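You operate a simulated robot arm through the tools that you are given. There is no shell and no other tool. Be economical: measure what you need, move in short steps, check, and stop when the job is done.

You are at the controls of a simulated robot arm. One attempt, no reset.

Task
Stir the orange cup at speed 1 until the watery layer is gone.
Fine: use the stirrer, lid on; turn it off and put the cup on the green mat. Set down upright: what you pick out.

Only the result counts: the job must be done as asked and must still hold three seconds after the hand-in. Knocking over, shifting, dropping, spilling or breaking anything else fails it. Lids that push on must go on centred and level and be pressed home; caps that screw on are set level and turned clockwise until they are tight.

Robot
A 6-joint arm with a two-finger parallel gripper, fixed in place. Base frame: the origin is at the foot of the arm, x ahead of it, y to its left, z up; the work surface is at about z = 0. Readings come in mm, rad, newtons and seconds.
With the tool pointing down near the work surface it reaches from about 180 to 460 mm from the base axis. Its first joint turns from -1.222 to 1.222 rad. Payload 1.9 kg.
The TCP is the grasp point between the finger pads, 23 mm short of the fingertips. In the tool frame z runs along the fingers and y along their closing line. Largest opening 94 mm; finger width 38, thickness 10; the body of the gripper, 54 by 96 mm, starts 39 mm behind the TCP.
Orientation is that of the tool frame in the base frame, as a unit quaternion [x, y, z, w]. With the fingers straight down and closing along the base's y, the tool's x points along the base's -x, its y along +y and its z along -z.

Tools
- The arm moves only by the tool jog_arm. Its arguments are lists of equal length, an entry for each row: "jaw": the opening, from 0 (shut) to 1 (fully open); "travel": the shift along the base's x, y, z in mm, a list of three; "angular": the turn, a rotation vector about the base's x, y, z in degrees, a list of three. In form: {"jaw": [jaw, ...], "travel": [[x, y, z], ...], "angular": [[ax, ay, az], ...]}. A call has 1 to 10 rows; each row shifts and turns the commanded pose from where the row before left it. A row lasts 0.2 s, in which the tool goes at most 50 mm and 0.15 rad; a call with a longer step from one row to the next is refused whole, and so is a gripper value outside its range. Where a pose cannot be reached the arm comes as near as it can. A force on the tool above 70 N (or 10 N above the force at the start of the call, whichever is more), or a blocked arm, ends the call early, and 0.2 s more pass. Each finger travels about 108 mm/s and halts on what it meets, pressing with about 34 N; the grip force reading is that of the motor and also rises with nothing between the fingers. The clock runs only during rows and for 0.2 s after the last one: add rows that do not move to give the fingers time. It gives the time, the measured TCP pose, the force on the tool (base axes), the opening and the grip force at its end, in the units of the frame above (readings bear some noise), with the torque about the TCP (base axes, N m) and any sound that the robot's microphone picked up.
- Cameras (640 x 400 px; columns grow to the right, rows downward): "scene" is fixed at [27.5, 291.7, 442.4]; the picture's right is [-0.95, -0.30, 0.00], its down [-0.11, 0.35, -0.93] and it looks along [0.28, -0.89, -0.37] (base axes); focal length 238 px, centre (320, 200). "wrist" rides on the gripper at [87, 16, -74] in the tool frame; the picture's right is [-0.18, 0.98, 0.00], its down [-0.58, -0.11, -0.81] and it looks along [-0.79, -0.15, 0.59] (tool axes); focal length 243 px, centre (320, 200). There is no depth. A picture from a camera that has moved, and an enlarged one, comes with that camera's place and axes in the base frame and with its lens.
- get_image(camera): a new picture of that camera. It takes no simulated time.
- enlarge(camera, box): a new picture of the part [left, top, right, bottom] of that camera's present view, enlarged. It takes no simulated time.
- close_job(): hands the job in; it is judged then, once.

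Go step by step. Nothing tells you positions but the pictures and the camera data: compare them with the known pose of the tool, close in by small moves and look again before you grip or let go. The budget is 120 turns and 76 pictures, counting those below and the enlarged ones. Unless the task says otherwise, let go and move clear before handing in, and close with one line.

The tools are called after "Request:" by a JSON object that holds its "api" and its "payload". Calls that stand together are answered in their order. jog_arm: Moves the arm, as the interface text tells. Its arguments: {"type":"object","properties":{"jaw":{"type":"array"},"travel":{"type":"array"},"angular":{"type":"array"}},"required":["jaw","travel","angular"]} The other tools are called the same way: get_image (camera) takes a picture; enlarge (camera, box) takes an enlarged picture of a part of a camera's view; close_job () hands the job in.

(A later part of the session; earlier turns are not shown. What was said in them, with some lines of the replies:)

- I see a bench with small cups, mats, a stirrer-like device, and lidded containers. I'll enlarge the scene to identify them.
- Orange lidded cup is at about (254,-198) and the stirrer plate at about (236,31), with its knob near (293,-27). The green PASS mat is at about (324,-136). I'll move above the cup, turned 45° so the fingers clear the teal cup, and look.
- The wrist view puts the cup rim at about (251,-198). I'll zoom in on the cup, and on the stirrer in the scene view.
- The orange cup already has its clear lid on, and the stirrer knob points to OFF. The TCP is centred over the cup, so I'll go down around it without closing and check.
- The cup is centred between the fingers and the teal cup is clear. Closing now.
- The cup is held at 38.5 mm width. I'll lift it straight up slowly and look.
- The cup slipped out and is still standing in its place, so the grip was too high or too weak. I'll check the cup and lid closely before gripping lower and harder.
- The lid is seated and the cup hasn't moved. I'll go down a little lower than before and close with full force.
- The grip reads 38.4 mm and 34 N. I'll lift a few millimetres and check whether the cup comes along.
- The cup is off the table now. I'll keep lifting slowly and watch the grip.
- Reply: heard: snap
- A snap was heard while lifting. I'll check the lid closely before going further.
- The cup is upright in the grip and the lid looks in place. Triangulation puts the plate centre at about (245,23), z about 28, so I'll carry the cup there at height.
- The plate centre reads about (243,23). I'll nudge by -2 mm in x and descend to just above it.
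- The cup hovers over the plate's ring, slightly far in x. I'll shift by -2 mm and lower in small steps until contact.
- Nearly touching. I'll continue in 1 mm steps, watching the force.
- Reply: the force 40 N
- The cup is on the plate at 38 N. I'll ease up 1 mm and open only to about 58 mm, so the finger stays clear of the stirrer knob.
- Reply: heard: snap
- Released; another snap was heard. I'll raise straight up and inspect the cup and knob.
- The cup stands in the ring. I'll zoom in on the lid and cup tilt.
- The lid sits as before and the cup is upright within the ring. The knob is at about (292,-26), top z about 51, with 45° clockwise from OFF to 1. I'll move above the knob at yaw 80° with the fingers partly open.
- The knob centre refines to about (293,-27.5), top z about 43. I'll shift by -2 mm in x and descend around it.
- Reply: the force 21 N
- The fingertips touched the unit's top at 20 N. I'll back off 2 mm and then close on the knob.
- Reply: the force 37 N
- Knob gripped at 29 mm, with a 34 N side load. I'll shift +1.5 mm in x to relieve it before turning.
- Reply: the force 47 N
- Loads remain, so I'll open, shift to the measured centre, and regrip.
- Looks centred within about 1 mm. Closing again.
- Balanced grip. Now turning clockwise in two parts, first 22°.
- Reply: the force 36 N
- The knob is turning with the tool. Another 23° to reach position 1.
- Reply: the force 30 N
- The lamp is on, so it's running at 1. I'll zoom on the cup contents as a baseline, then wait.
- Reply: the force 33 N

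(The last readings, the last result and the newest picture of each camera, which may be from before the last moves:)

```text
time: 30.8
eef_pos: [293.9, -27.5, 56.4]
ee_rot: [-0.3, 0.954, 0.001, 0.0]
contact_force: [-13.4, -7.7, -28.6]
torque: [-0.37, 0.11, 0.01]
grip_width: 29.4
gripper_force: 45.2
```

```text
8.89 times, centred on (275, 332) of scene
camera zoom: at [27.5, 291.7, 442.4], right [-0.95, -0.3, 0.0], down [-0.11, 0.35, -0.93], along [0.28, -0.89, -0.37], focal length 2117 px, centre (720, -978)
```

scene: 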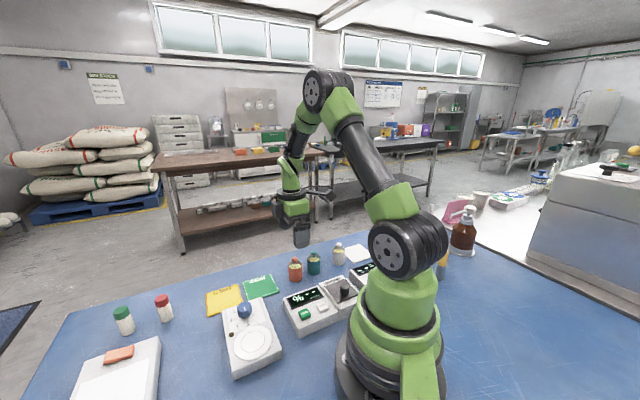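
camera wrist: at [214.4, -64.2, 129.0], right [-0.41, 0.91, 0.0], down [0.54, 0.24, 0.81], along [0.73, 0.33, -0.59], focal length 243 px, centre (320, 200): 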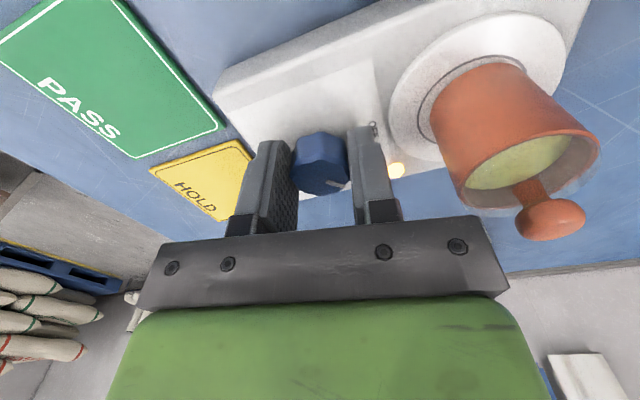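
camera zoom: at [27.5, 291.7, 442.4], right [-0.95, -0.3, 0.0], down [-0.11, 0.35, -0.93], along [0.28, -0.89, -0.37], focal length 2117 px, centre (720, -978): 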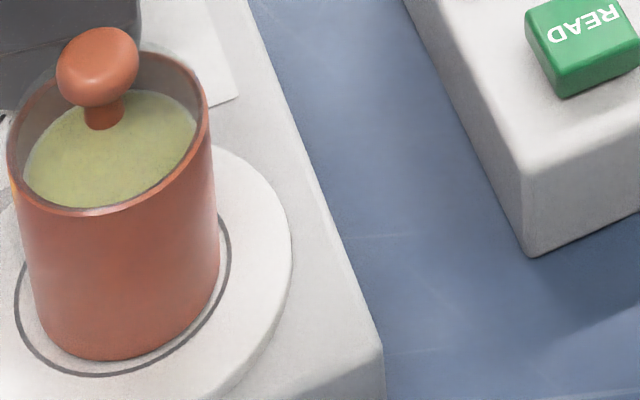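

No visible change after 2 s. While it runs I'll release the knob and rise, to verify the pointer is at 1 and see the contents better.

Request:
{"api": "jog_arm", "payload": {"jaw": [0.45, 0.55, 0.55, 0.55, 0.55, 0.55, 0.55], "travel": [[0, 0, 0], [0, 0, 0], [0, 0, 15], [0, 0, 25], [0, 0, 25], [0, 0, 25], [0, 0, 0]], "angular": [[0, 0, 0], [0, 0, 0], [0, 0, 0], [0, 0, 0], [0, 0, 0], [0, 0, 0], [0, 0, 0]]}}

Request:
{"api": "enlarge", "payload": {"camera": "wrist", "box": [230, 0, 480, 156]}}

```text
time: 32.4
eef_pos: [293.5, -29.8, 146.2]
ee_rot: [-0.3, 0.954, 0.002, 0.001]
contact_force: [0.3, 0.5, 0.2]
torque: [-0.02, -0.04, 0.02]
grip_width: 51.8
gripper_force: 0.1
```

```text
2.56 times, centred on (355, 78) of wrist
camera zoom: at [213.9, -66.2, 220.1], right [-0.41, 0.91, 0.0], down [0.54, 0.24, 0.81], along [0.73, 0.33, -0.59], focal length 621 px, centre (230, 512)
```

zoom: 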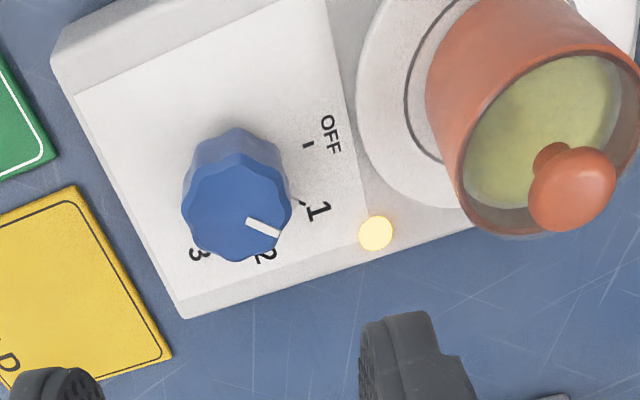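

The pointer is at 1 and the lamp is on. I'll wait and watch the contents.

Request:
{"api": "jog_arm", "payload": {"jaw": [0.55, 0.55, 0.55, 0.55, 0.55, 0.55, 0.55, 0.55, 0.55, 0.55], "travel": [[0, 0, 0], [0, 0, 0], [0, 0, 0], [0, 0, 0], [0, 0, 0], [0, 0, 0], [0, 0, 0], [0, 0, 0], [0, 0, 0], [0, 0, 0]], "angular": [[0, 0, 0], [0, 0, 0], [0, 0, 0], [0, 0, 0], [0, 0, 0], [0, 0, 0], [0, 0, 0], [0, 0, 0], [0, 0, 0], [0, 0, 0]]}}

Request:
{"api": "enlarge", "payload": {"camera": "wrist", "box": [390, 0, 490, 100]}}

Request:
{"api": "enlarge", "payload": {"camera": "scene", "box": [255, 310, 295, 355]}}

```text
time: 34.6
eef_pos: [292.7, -29.1, 146.0]
ee_rot: [-0.3, 0.954, 0.0, 0.0]
contact_force: [-0.2, 0.5, -0.3]
torque: [-0.01, -0.04, 0.0]
grip_width: 51.7
gripper_force: 0.1
```

```text
4.00 times, centred on (440, 50) of wrist
camera zoom: at [214.0, -66.1, 219.7], right [-0.41, 0.91, 0.0], down [0.54, 0.24, 0.81], along [0.73, 0.33, -0.59], focal length 970 px, centre (-160, 800)
```

zoom: 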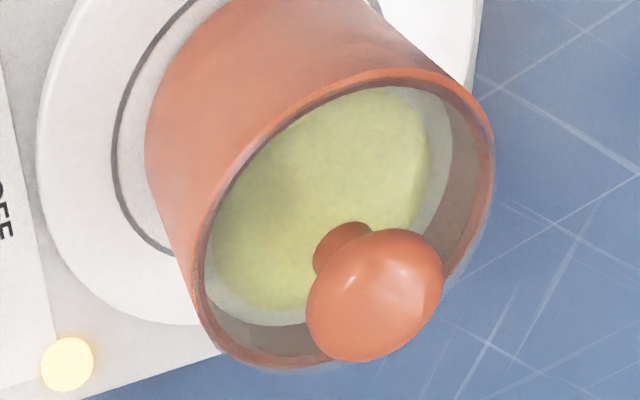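

```text
8.89 times, centred on (275, 332) of scene
camera zoom: at [27.5, 291.7, 442.4], right [-0.95, -0.3, 0.0], down [-0.11, 0.35, -0.93], along [0.28, -0.89, -0.37], focal length 2117 px, centre (720, -978)
```

zoom: 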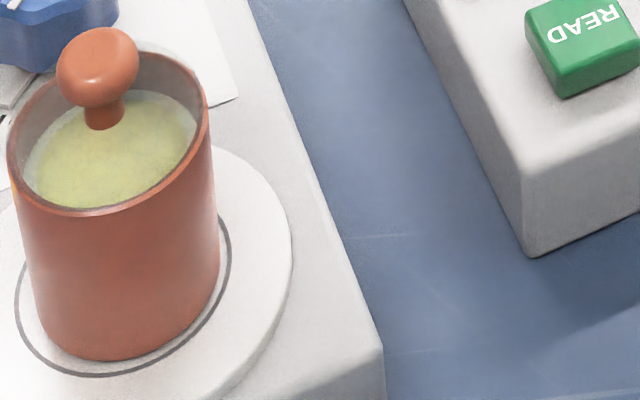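

The yellow watery disc on top is shrinking, with a paler ring appearing around it. I'll wait longer.

Request:
{"api": "jog_arm", "payload": {"jaw": [0.55, 0.55, 0.55, 0.55, 0.55, 0.55, 0.55, 0.55, 0.55, 0.55], "travel": [[0, 0, 0], [0, 0, 0], [0, 0, 0], [0, 0, 0], [0, 0, 0], [0, 0, 0], [0, 0, 0], [0, 0, 0], [0, 0, 0], [0, 0, 0]], "angular": [[0, 0, 0], [0, 0, 0], [0, 0, 0], [0, 0, 0], [0, 0, 0], [0, 0, 0], [0, 0, 0], [0, 0, 0], [0, 0, 0], [0, 0, 0]]}}

Request:
{"api": "jog_arm", "payload": {"jaw": [0.55, 0.55, 0.55, 0.55, 0.55, 0.55, 0.55, 0.55, 0.55, 0.55], "travel": [[0, 0, 0], [0, 0, 0], [0, 0, 0], [0, 0, 0], [0, 0, 0], [0, 0, 0], [0, 0, 0], [0, 0, 0], [0, 0, 0], [0, 0, 0]], "angular": [[0, 0, 0], [0, 0, 0], [0, 0, 0], [0, 0, 0], [0, 0, 0], [0, 0, 0], [0, 0, 0], [0, 0, 0], [0, 0, 0], [0, 0, 0]]}}

Request:
{"api": "enlarge", "payload": {"camera": "wrist", "box": [390, 0, 490, 100]}}

```text
time: 36.8
eef_pos: [293.7, -30.4, 145.6]
ee_rot: [-0.3, 0.954, 0.0, 0.0]
contact_force: [-0.5, -0.3, 0.6]
torque: [0.0, 0.0, -0.01]
grip_width: 51.7
gripper_force: 0.1
```

```text
time: 39.0
eef_pos: [294.5, -29.1, 146.1]
ee_rot: [-0.3, 0.954, 0.0, 0.0]
contact_force: [0.3, 0.1, -0.4]
torque: [0.02, 0.0, -0.01]
grip_width: 51.6
gripper_force: 0.1
```

```text
4.00 times, centred on (440, 50) of wrist
camera zoom: at [214.0, -66.1, 219.7], right [-0.41, 0.91, 0.0], down [0.54, 0.24, 0.81], along [0.73, 0.33, -0.59], focal length 970 px, centre (-160, 800)
```

zoom: 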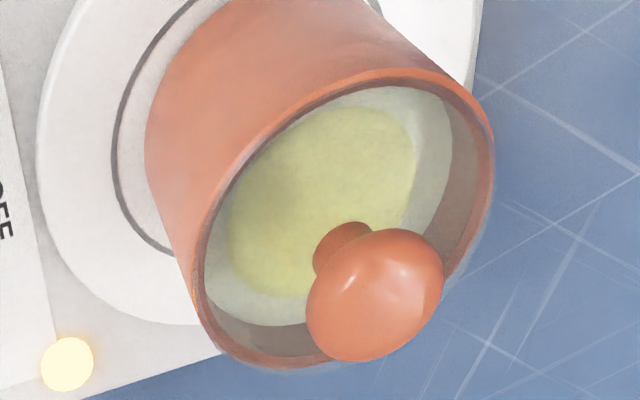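

It's shrinking steadily; I estimate about 20 s more. Waiting.

Request:
{"api": "jog_arm", "payload": {"jaw": [0.55, 0.55, 0.55, 0.55, 0.55, 0.55, 0.55, 0.55, 0.55, 0.55], "travel": [[0, 0, 0], [0, 0, 0], [0, 0, 0], [0, 0, 0], [0, 0, 0], [0, 0, 0], [0, 0, 0], [0, 0, 0], [0, 0, 0], [0, 0, 0]], "angular": [[0, 0, 0], [0, 0, 0], [0, 0, 0], [0, 0, 0], [0, 0, 0], [0, 0, 0], [0, 0, 0], [0, 0, 0], [0, 0, 0], [0, 0, 0]]}}

Request:
{"api": "jog_arm", "payload": {"jaw": [0.55, 0.55, 0.55, 0.55, 0.55, 0.55, 0.55, 0.55, 0.55, 0.55], "travel": [[0, 0, 0], [0, 0, 0], [0, 0, 0], [0, 0, 0], [0, 0, 0], [0, 0, 0], [0, 0, 0], [0, 0, 0], [0, 0, 0], [0, 0, 0]], "angular": [[0, 0, 0], [0, 0, 0], [0, 0, 0], [0, 0, 0], [0, 0, 0], [0, 0, 0], [0, 0, 0], [0, 0, 0], [0, 0, 0], [0, 0, 0]]}}

Request:
{"api": "jog_arm", "payload": {"jaw": [0.55, 0.55, 0.55, 0.55, 0.55, 0.55, 0.55, 0.55, 0.55, 0.55], "travel": [[0, 0, 0], [0, 0, 0], [0, 0, 0], [0, 0, 0], [0, 0, 0], [0, 0, 0], [0, 0, 0], [0, 0, 0], [0, 0, 0], [0, 0, 0]], "angular": [[0, 0, 0], [0, 0, 0], [0, 0, 0], [0, 0, 0], [0, 0, 0], [0, 0, 0], [0, 0, 0], [0, 0, 0], [0, 0, 0], [0, 0, 0]]}}

Request:
{"api": "enlarge", "payload": {"camera": "wrist", "box": [390, 0, 490, 100]}}

```text
time: 41.2
eef_pos: [293.3, -29.8, 146.9]
ee_rot: [-0.299, 0.954, 0.0, -0.001]
contact_force: [-0.1, -0.5, 0.3]
torque: [-0.01, -0.02, -0.02]
grip_width: 51.6
gripper_force: 0.1
```

```text
time: 43.4
eef_pos: [293.9, -30.8, 144.7]
ee_rot: [-0.3, 0.954, 0.001, 0.001]
contact_force: [0.0, -0.8, 0.3]
torque: [0.0, -0.01, 0.04]
grip_width: 51.8
gripper_force: 0.1
```

```text
time: 45.6
eef_pos: [294.4, -29.7, 145.3]
ee_rot: [-0.3, 0.954, 0.0, 0.0]
contact_force: [0.0, 0.6, -0.4]
torque: [0.03, 0.0, -0.04]
grip_width: 51.7
gripper_force: 0.1
```

```text
4.00 times, centred on (440, 50) of wrist
camera zoom: at [214.0, -66.1, 219.7], right [-0.41, 0.91, 0.0], down [0.54, 0.24, 0.81], along [0.73, 0.33, -0.59], focal length 970 px, centre (-160, 800)
```

zoom: 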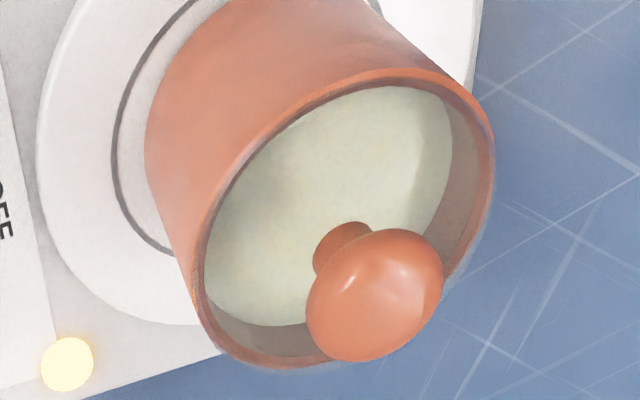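

The watery layer is gone. I'll turn it off now by going down, gripping the knob and turning back 45°.

Request:
{"api": "jog_arm", "payload": {"jaw": [0.55, 0.55, 0.55, 0.55, 0.4, 0.25, 0.2, 0.2], "travel": [[0.4, 1.5, -30], [0, 0, -30], [0, 0, -20], [0, 0, -9], [0, 0, 0], [0, 0, 0], [0, 0, 0], [0, 0, 0]], "angular": [[0, 0, 0], [0, 0, 0], [0, 0, 0], [0, 0, 0], [0, 0, 0], [0, 0, 0], [0, 0, 0], [0, 0, 0]]}}

Request:
{"api": "jog_arm", "payload": {"jaw": [0.2, 0.2, 0.2, 0.2, 0.2, 0.2, 0.2], "travel": [[0, 0, 0], [0, 0, 0], [0, 0, 0], [0, 0, 0], [0, 0, 0], [0, 0, 0], [0, 0, 0]], "angular": [[0, 0, 7.5], [0, 0, 7.5], [0, 0, 7.5], [0, 0, 7.5], [0, 0, 7.5], [0, 0, 7.5], [0, 0, 0]]}}

Request:
{"api": "enlarge", "payload": {"camera": "scene", "box": [205, 270, 315, 370]}}

```text
time: 47.4
eef_pos: [295.1, -27.9, 57.8]
ee_rot: [-0.3, 0.954, -0.001, 0.002]
contact_force: [15.7, -25.5, -23.8]
torque: [0.07, -0.51, -0.01]
grip_width: 29.5
gripper_force: 44.7
```

```text
time: 49.0
eef_pos: [295.1, -26.3, 57.4]
ee_rot: [-0.643, 0.766, -0.001, 0.001]
contact_force: [14.2, -17.0, 11.8]
torque: [0.22, -0.19, -0.51]
grip_width: 29.4
gripper_force: 44.8
```

```text
4.00 times, centred on (260, 320) of scene
camera zoom: at [27.4, 291.7, 442.4], right [-0.95, -0.3, 0.0], down [-0.11, 0.35, -0.93], along [0.28, -0.89, -0.37], focal length 953 px, centre (560, -280)
```

zoom: 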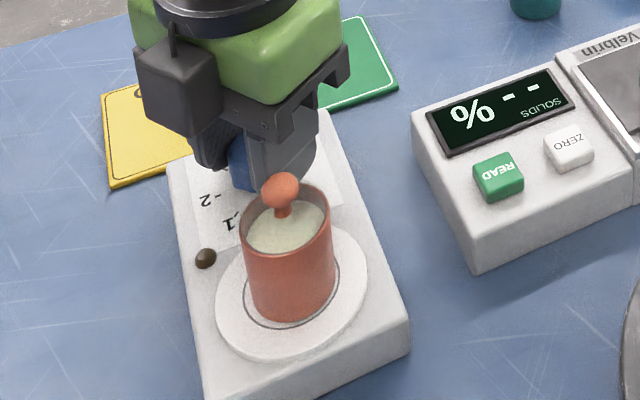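

The lamp is off. I'll release the knob, rise, and go back to yaw 45° to check the knob and approach the cup.

Request:
{"api": "jog_arm", "payload": {"jaw": [0.4, 0.55, 0.55, 0.55, 0.6, 0.62, 0.62, 0.62, 0.62, 0.62], "travel": [[0, 0, 0], [0, 0, 0], [0, 0, 20], [0, 0, 35], [0, 0, 40], [0, 0, 35], [-17, 17, 0], [-18, 17, 0], [-17, 16, 0], [0, 0, 0]], "angular": [[0, 0, 0], [0, 0, 0], [0, 0, 0], [0, 0, 0], [0, 0, -7], [0, 0, -7], [0, 0, -7], [0, 0, -7], [0, 0, -7], [0, 0, 0]]}}

Request:
{"api": "enlarge", "payload": {"camera": "wrist", "box": [150, 0, 400, 156]}}

```text
time: 51.2
eef_pos: [244.4, 26.3, 186.8]
ee_rot: [-0.382, 0.924, 0.0, 0.001]
contact_force: [-0.2, 0.7, 0.7]
torque: [0.01, 0.01, -0.03]
grip_width: 58.3
gripper_force: 0.0
```

```text
2.56 times, centred on (275, 78) of wrist
camera zoom: at [172.3, -24.6, 260.7], right [-0.56, 0.83, 0.0], down [0.49, 0.33, 0.81], along [0.67, 0.45, -0.59], focal length 621 px, centre (435, 512)
```

zoom: 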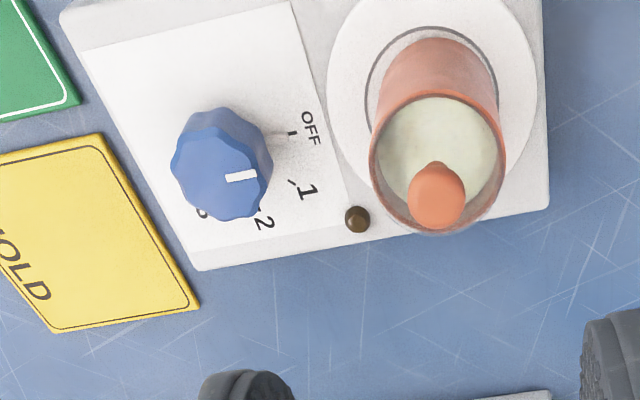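

The knob is at OFF. I'll correct to the cup centre (-1.6,-2.8) and descend around it slightly lower than before.

Request:
{"api": "jog_arm", "payload": {"jaw": [0.62, 0.62, 0.62, 0.62, 0.62, 0.62], "travel": [[-1.6, -2.8, 0], [0, 0, -35], [0, 0, -35], [0, 0, -35], [0, 0, -19], [0, 0, 0]], "angular": [[0, 0, 0], [0, 0, 0], [0, 0, 0], [0, 0, 0], [0, 0, 0], [0, 0, 0]]}}

Request:
{"api": "get_image", "payload": {"camera": "wrist"}}

```text
time: 52.6
eef_pos: [241.5, 22.6, 61.4]
ee_rot: [-0.382, 0.924, 0.0, 0.0]
contact_force: [-0.7, -0.1, 0.6]
torque: [0.01, -0.02, -0.03]
grip_width: 58.3
gripper_force: 0.0
```

```text
26 pictures are left
camera wrist: at [169.1, -27.5, 135.8], right [-0.56, 0.83, 0.0], down [0.49, 0.33, 0.81], along [0.67, 0.46, -0.59], focal length 243 px, centre (320, 200)
```

wrist: 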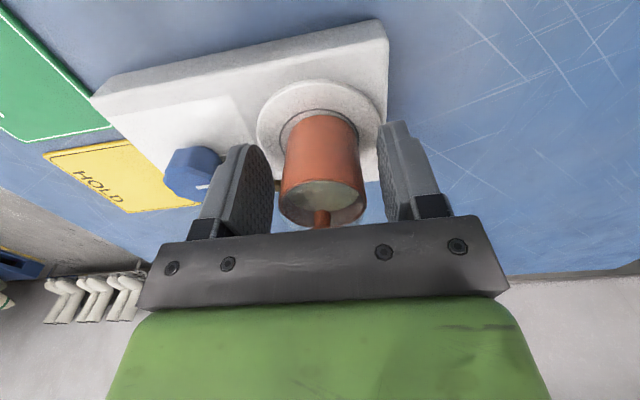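

Centred. Lower 2 mm, close fully, then lift a little and check.

Request:
{"api": "jog_arm", "payload": {"jaw": [0.62, 0.4, 0.2, 0, 0, 0], "travel": [[0, 0, -2], [0, 0, 0], [0, 0, 0], [0, 0, 0], [0, 0, 0], [0, 0, 0]], "angular": [[0, 0, 0], [0, 0, 0], [0, 0, 0], [0, 0, 0], [0, 0, 0], [0, 0, 0]]}}

Request:
{"api": "jog_arm", "payload": {"jaw": [0, 0, 0, 0, 0, 0], "travel": [[0, 0, 4], [0, 0, 6], [0, 0, 8], [0, 0, 8], [0, 0, 6], [0, 0, 0]], "angular": [[0, 0, 0], [0, 0, 0], [0, 0, 0], [0, 0, 0], [0, 0, 0], [0, 0, 0]]}}

Request:
{"api": "get_image", "payload": {"camera": "wrist"}}

```text
time: 54.0
eef_pos: [241.0, 21.0, 59.1]
ee_rot: [-0.382, 0.924, -0.001, 0.0]
contact_force: [0.1, 0.3, -0.1]
torque: [0.02, -0.01, 0.01]
grip_width: 38.4
gripper_force: 33.7
```

```text
time: 55.4
eef_pos: [242.4, 20.2, 92.4]
ee_rot: [-0.382, 0.924, 0.0, 0.0]
contact_force: [0.4, -0.3, -0.5]
torque: [-0.01, -0.02, 0.0]
grip_width: 38.4
gripper_force: 33.8
```

```text
25 pictures are left
camera wrist: at [169.5, -29.6, 166.2], right [-0.56, 0.83, 0.0], down [0.49, 0.33, 0.81], along [0.67, 0.46, -0.59], focal length 243 px, centre (320, 200)
```

wrist: 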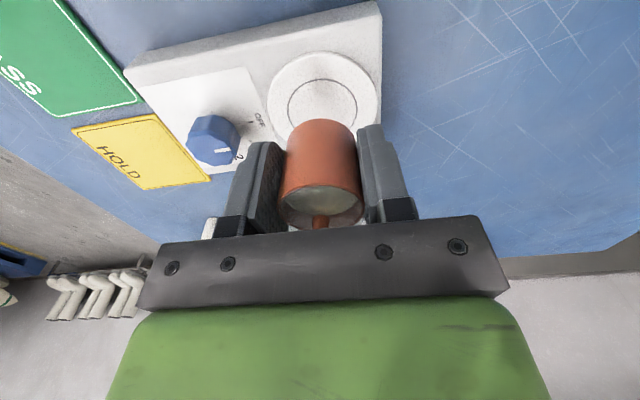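

The cup is held firmly. The PASS mat centre is at about (323,-136), so I'll lift higher and carry it there.

Request:
{"api": "jog_arm", "payload": {"jaw": [0, 0, 0, 0, 0, 0, 0, 0, 0, 0], "travel": [[0, 0, 15], [0, 0, 20], [6, -11, 12], [12, -24, 0], [14, -27, 0], [14, -27, 0], [14, -27, 0], [12, -24, 0], [9, -16, 0], [0, 0, 0]], "angular": [[0, 0, 0], [0, 0, 0], [0, 0, 0], [0, 0, 0], [0, 0, 0], [0, 0, 0], [0, 0, 0], [0, 0, 0], [0, 0, 0], [0, 0, 0]]}}

Request:
{"api": "get_image", "payload": {"camera": "wrist"}}

Request:
{"api": "enlarge", "payload": {"camera": "scene", "box": [190, 200, 330, 310]}}

```text
time: 57.6
eef_pos: [321.4, -136.5, 137.2]
ee_rot: [-0.383, 0.924, 0.001, 0.0]
contact_force: [-0.3, -0.1, -1.1]
torque: [0.01, 0.03, 0.04]
grip_width: 38.5
gripper_force: 34.4
```

```text
24 pictures are left
camera wrist: at [248.9, -185.5, 211.6], right [-0.56, 0.83, 0.0], down [0.49, 0.33, 0.81], along [0.67, 0.46, -0.59], focal length 243 px, centre (320, 200)
```

wrist: 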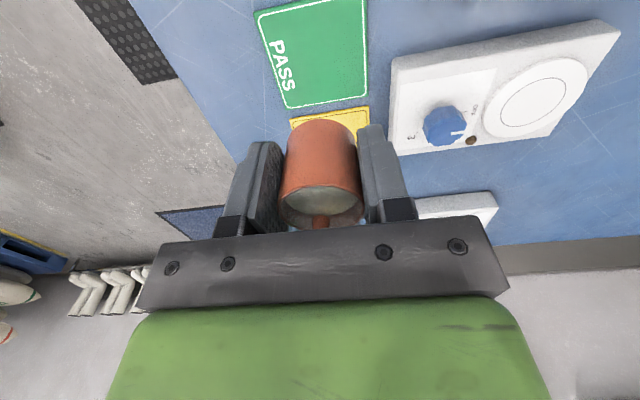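

```text
3.64 times, centred on (260, 255) of scene
camera zoom: at [27.5, 291.7, 442.4], right [-0.95, -0.3, 0.0], down [-0.11, 0.35, -0.93], along [0.28, -0.89, -0.37], focal length 866 px, centre (538, 0)
```

zoom: 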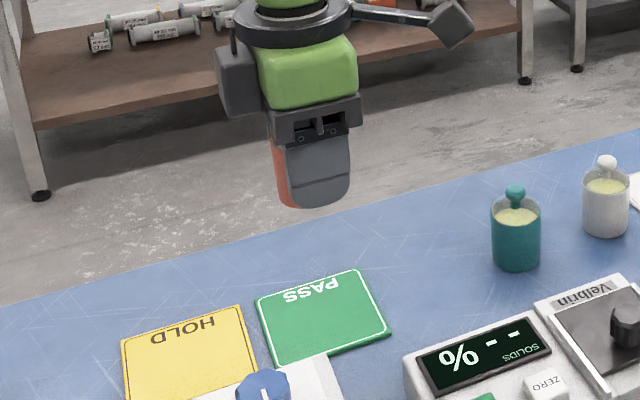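

The mat centre checks at about (323,-138). Small shift, then descend to just above the mat.

Request:
{"api": "jog_arm", "payload": {"jaw": [0, 0, 0, 0, 0, 0, 0], "travel": [[1.5, -1, -15], [0, 0, -20], [0, 0, -20], [0, 0, -20], [0, 0, -15], [0, 0, -6], [0, 0, 0]], "angular": [[0, 0, 0], [0, 0, 0], [0, 0, 0], [0, 0, 0], [0, 0, 0], [0, 0, 0], [0, 0, 0]]}}

Request:
{"api": "get_image", "payload": {"camera": "wrist"}}

Request:
{"api": "enlarge", "payload": {"camera": "scene", "box": [200, 220, 320, 320]}}

```text
time: 59.2
eef_pos: [324.3, -136.4, 43.7]
ee_rot: [-0.382, 0.924, 0.001, 0.0]
contact_force: [0.0, -0.3, -0.1]
torque: [0.0, 0.0, -0.01]
grip_width: 38.3
gripper_force: 33.4
```

```text
22 pictures are left
camera wrist: at [252.4, -187.2, 117.4], right [-0.56, 0.83, 0.0], down [0.49, 0.33, 0.81], along [0.67, 0.46, -0.59], focal length 243 px, centre (320, 200)
```

wrist: 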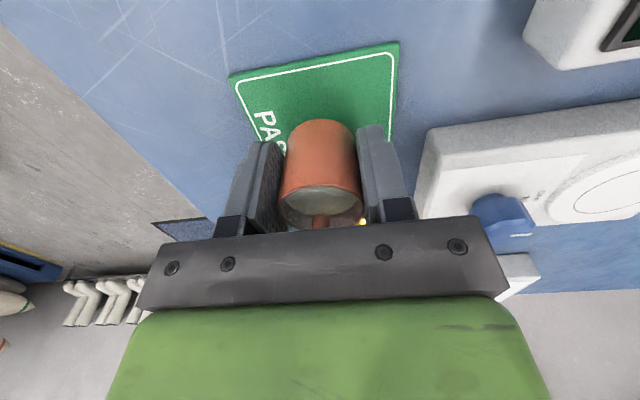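

```text
4.00 times, centred on (260, 270) of scene
camera zoom: at [27.5, 291.7, 442.4], right [-0.95, -0.3, 0.0], down [-0.11, 0.35, -0.93], along [0.28, -0.89, -0.37], focal length 953 px, centre (560, -80)
```

zoom: 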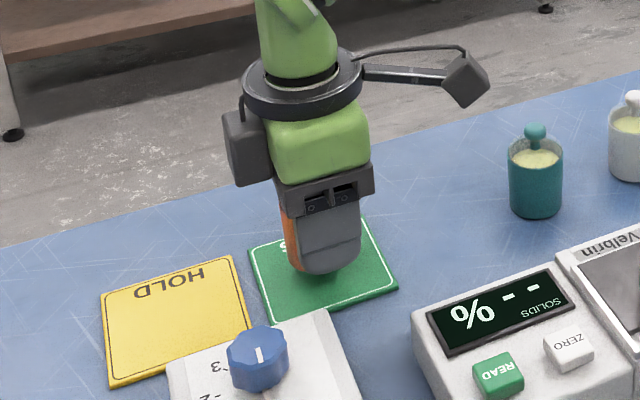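

Well over the mat. Lowering in small steps to contact.

Request:
{"api": "jog_arm", "payload": {"jaw": [0, 0, 0, 0, 0], "travel": [[0, 0, -4], [0, 0, -2], [0, 0, -1], [0, 0, -1], [0, 0, 0]], "angular": [[0, 0, 0], [0, 0, 0], [0, 0, 0], [0, 0, 0], [0, 0, 0]]}}

```text
time: 60.4
eef_pos: [325.7, -136.6, 35.8]
ee_rot: [-0.382, 0.924, -0.001, 0.0]
contact_force: [-0.5, -0.3, -0.3]
torque: [0.02, -0.01, -0.02]
grip_width: 38.5
gripper_force: 34.1
```

No contact yet; continuing in 1 mm steps.

Request:
{"api": "jog_arm", "payload": {"jaw": [0, 0, 0], "travel": [[0, 0, -1], [0, 0, -1], [0, 0, 0]], "angular": [[0, 0, 0], [0, 0, 0], [0, 0, 0]]}}

```text
time: 61.2
eef_pos: [324.1, -136.0, 34.6]
ee_rot: [-0.382, 0.924, 0.001, -0.001]
contact_force: [-3.5, 0.0, 5.4]
torque: [-0.04, 0.02, -0.03]
grip_width: 38.5
gripper_force: 33.8
```

Light contact at 5 N. Opening, then rising clear.

Request:
{"api": "jog_arm", "payload": {"jaw": [0.45, 0.7, 0.8, 0.8], "travel": [[0, 0, 0], [0, 0, 0], [0, 0, 0], [0, 0, 0]], "angular": [[0, 0, 0], [0, 0, 0], [0, 0, 0], [0, 0, 0]]}}

Request:
{"api": "jog_arm", "payload": {"jaw": [0.8, 0.8, 0.8, 0.8, 0.8, 0.8], "travel": [[0, 0, 15], [0, 0, 25], [0, 0, 30], [0, 0, 35], [0, 0, 35], [0, 0, 0]], "angular": [[0, 0, 0], [0, 0, 0], [0, 0, 0], [0, 0, 0], [0, 0, 0], [0, 0, 0]]}}

Request:
{"api": "enlarge", "payload": {"camera": "wrist", "box": [240, 0, 400, 100]}}

Request:
{"api": "enlarge", "payload": {"camera": "scene", "box": [200, 230, 360, 360]}}

```text
time: 62.2
eef_pos: [324.2, -136.2, 33.9]
ee_rot: [-0.381, 0.924, 0.0, -0.001]
contact_force: [-0.1, -0.3, 0.1]
torque: [-0.01, -0.02, -0.01]
grip_width: 75.3
gripper_force: 0.1
```

```text
time: 63.6
eef_pos: [324.6, -133.7, 175.2]
ee_rot: [-0.383, 0.924, 0.001, 0.0]
contact_force: [-0.2, -0.1, -0.3]
torque: [-0.01, 0.0, -0.01]
grip_width: 75.5
gripper_force: 0.1
```

```text
4.00 times, centred on (320, 50) of wrist
camera zoom: at [252.4, -184.4, 249.1], right [-0.56, 0.83, 0.0], down [0.49, 0.33, 0.81], along [0.67, 0.46, -0.59], focal length 970 px, centre (320, 800)
```

zoom: 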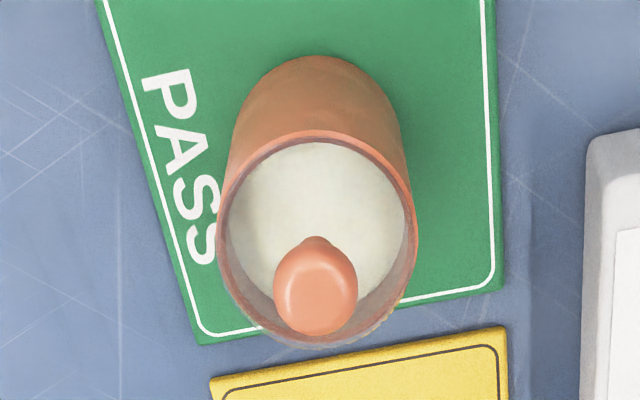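

```text
3.08 times, centred on (280, 295) of scene
camera zoom: at [27.5, 291.7, 442.4], right [-0.95, -0.3, 0.0], down [-0.11, 0.35, -0.93], along [0.28, -0.89, -0.37], focal length 733 px, centre (443, -92)
```

zoom: 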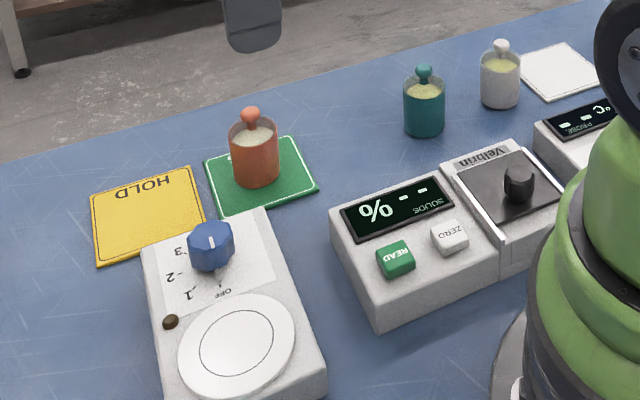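

The orange cup stands upright on the green PASS mat with its lid on and no watery layer left. The stirrer is off, nothing else has been disturbed and the hand is clear, so I'm handing in.

Request:
{"api": "close_job", "payload": {}}

```text
The job is handed in.
```

I stirred the orange cup at speed 1 with its lid on until the watery layer was gone. The stirrer is off, the cup is upright on the green mat, and the job is handed in.
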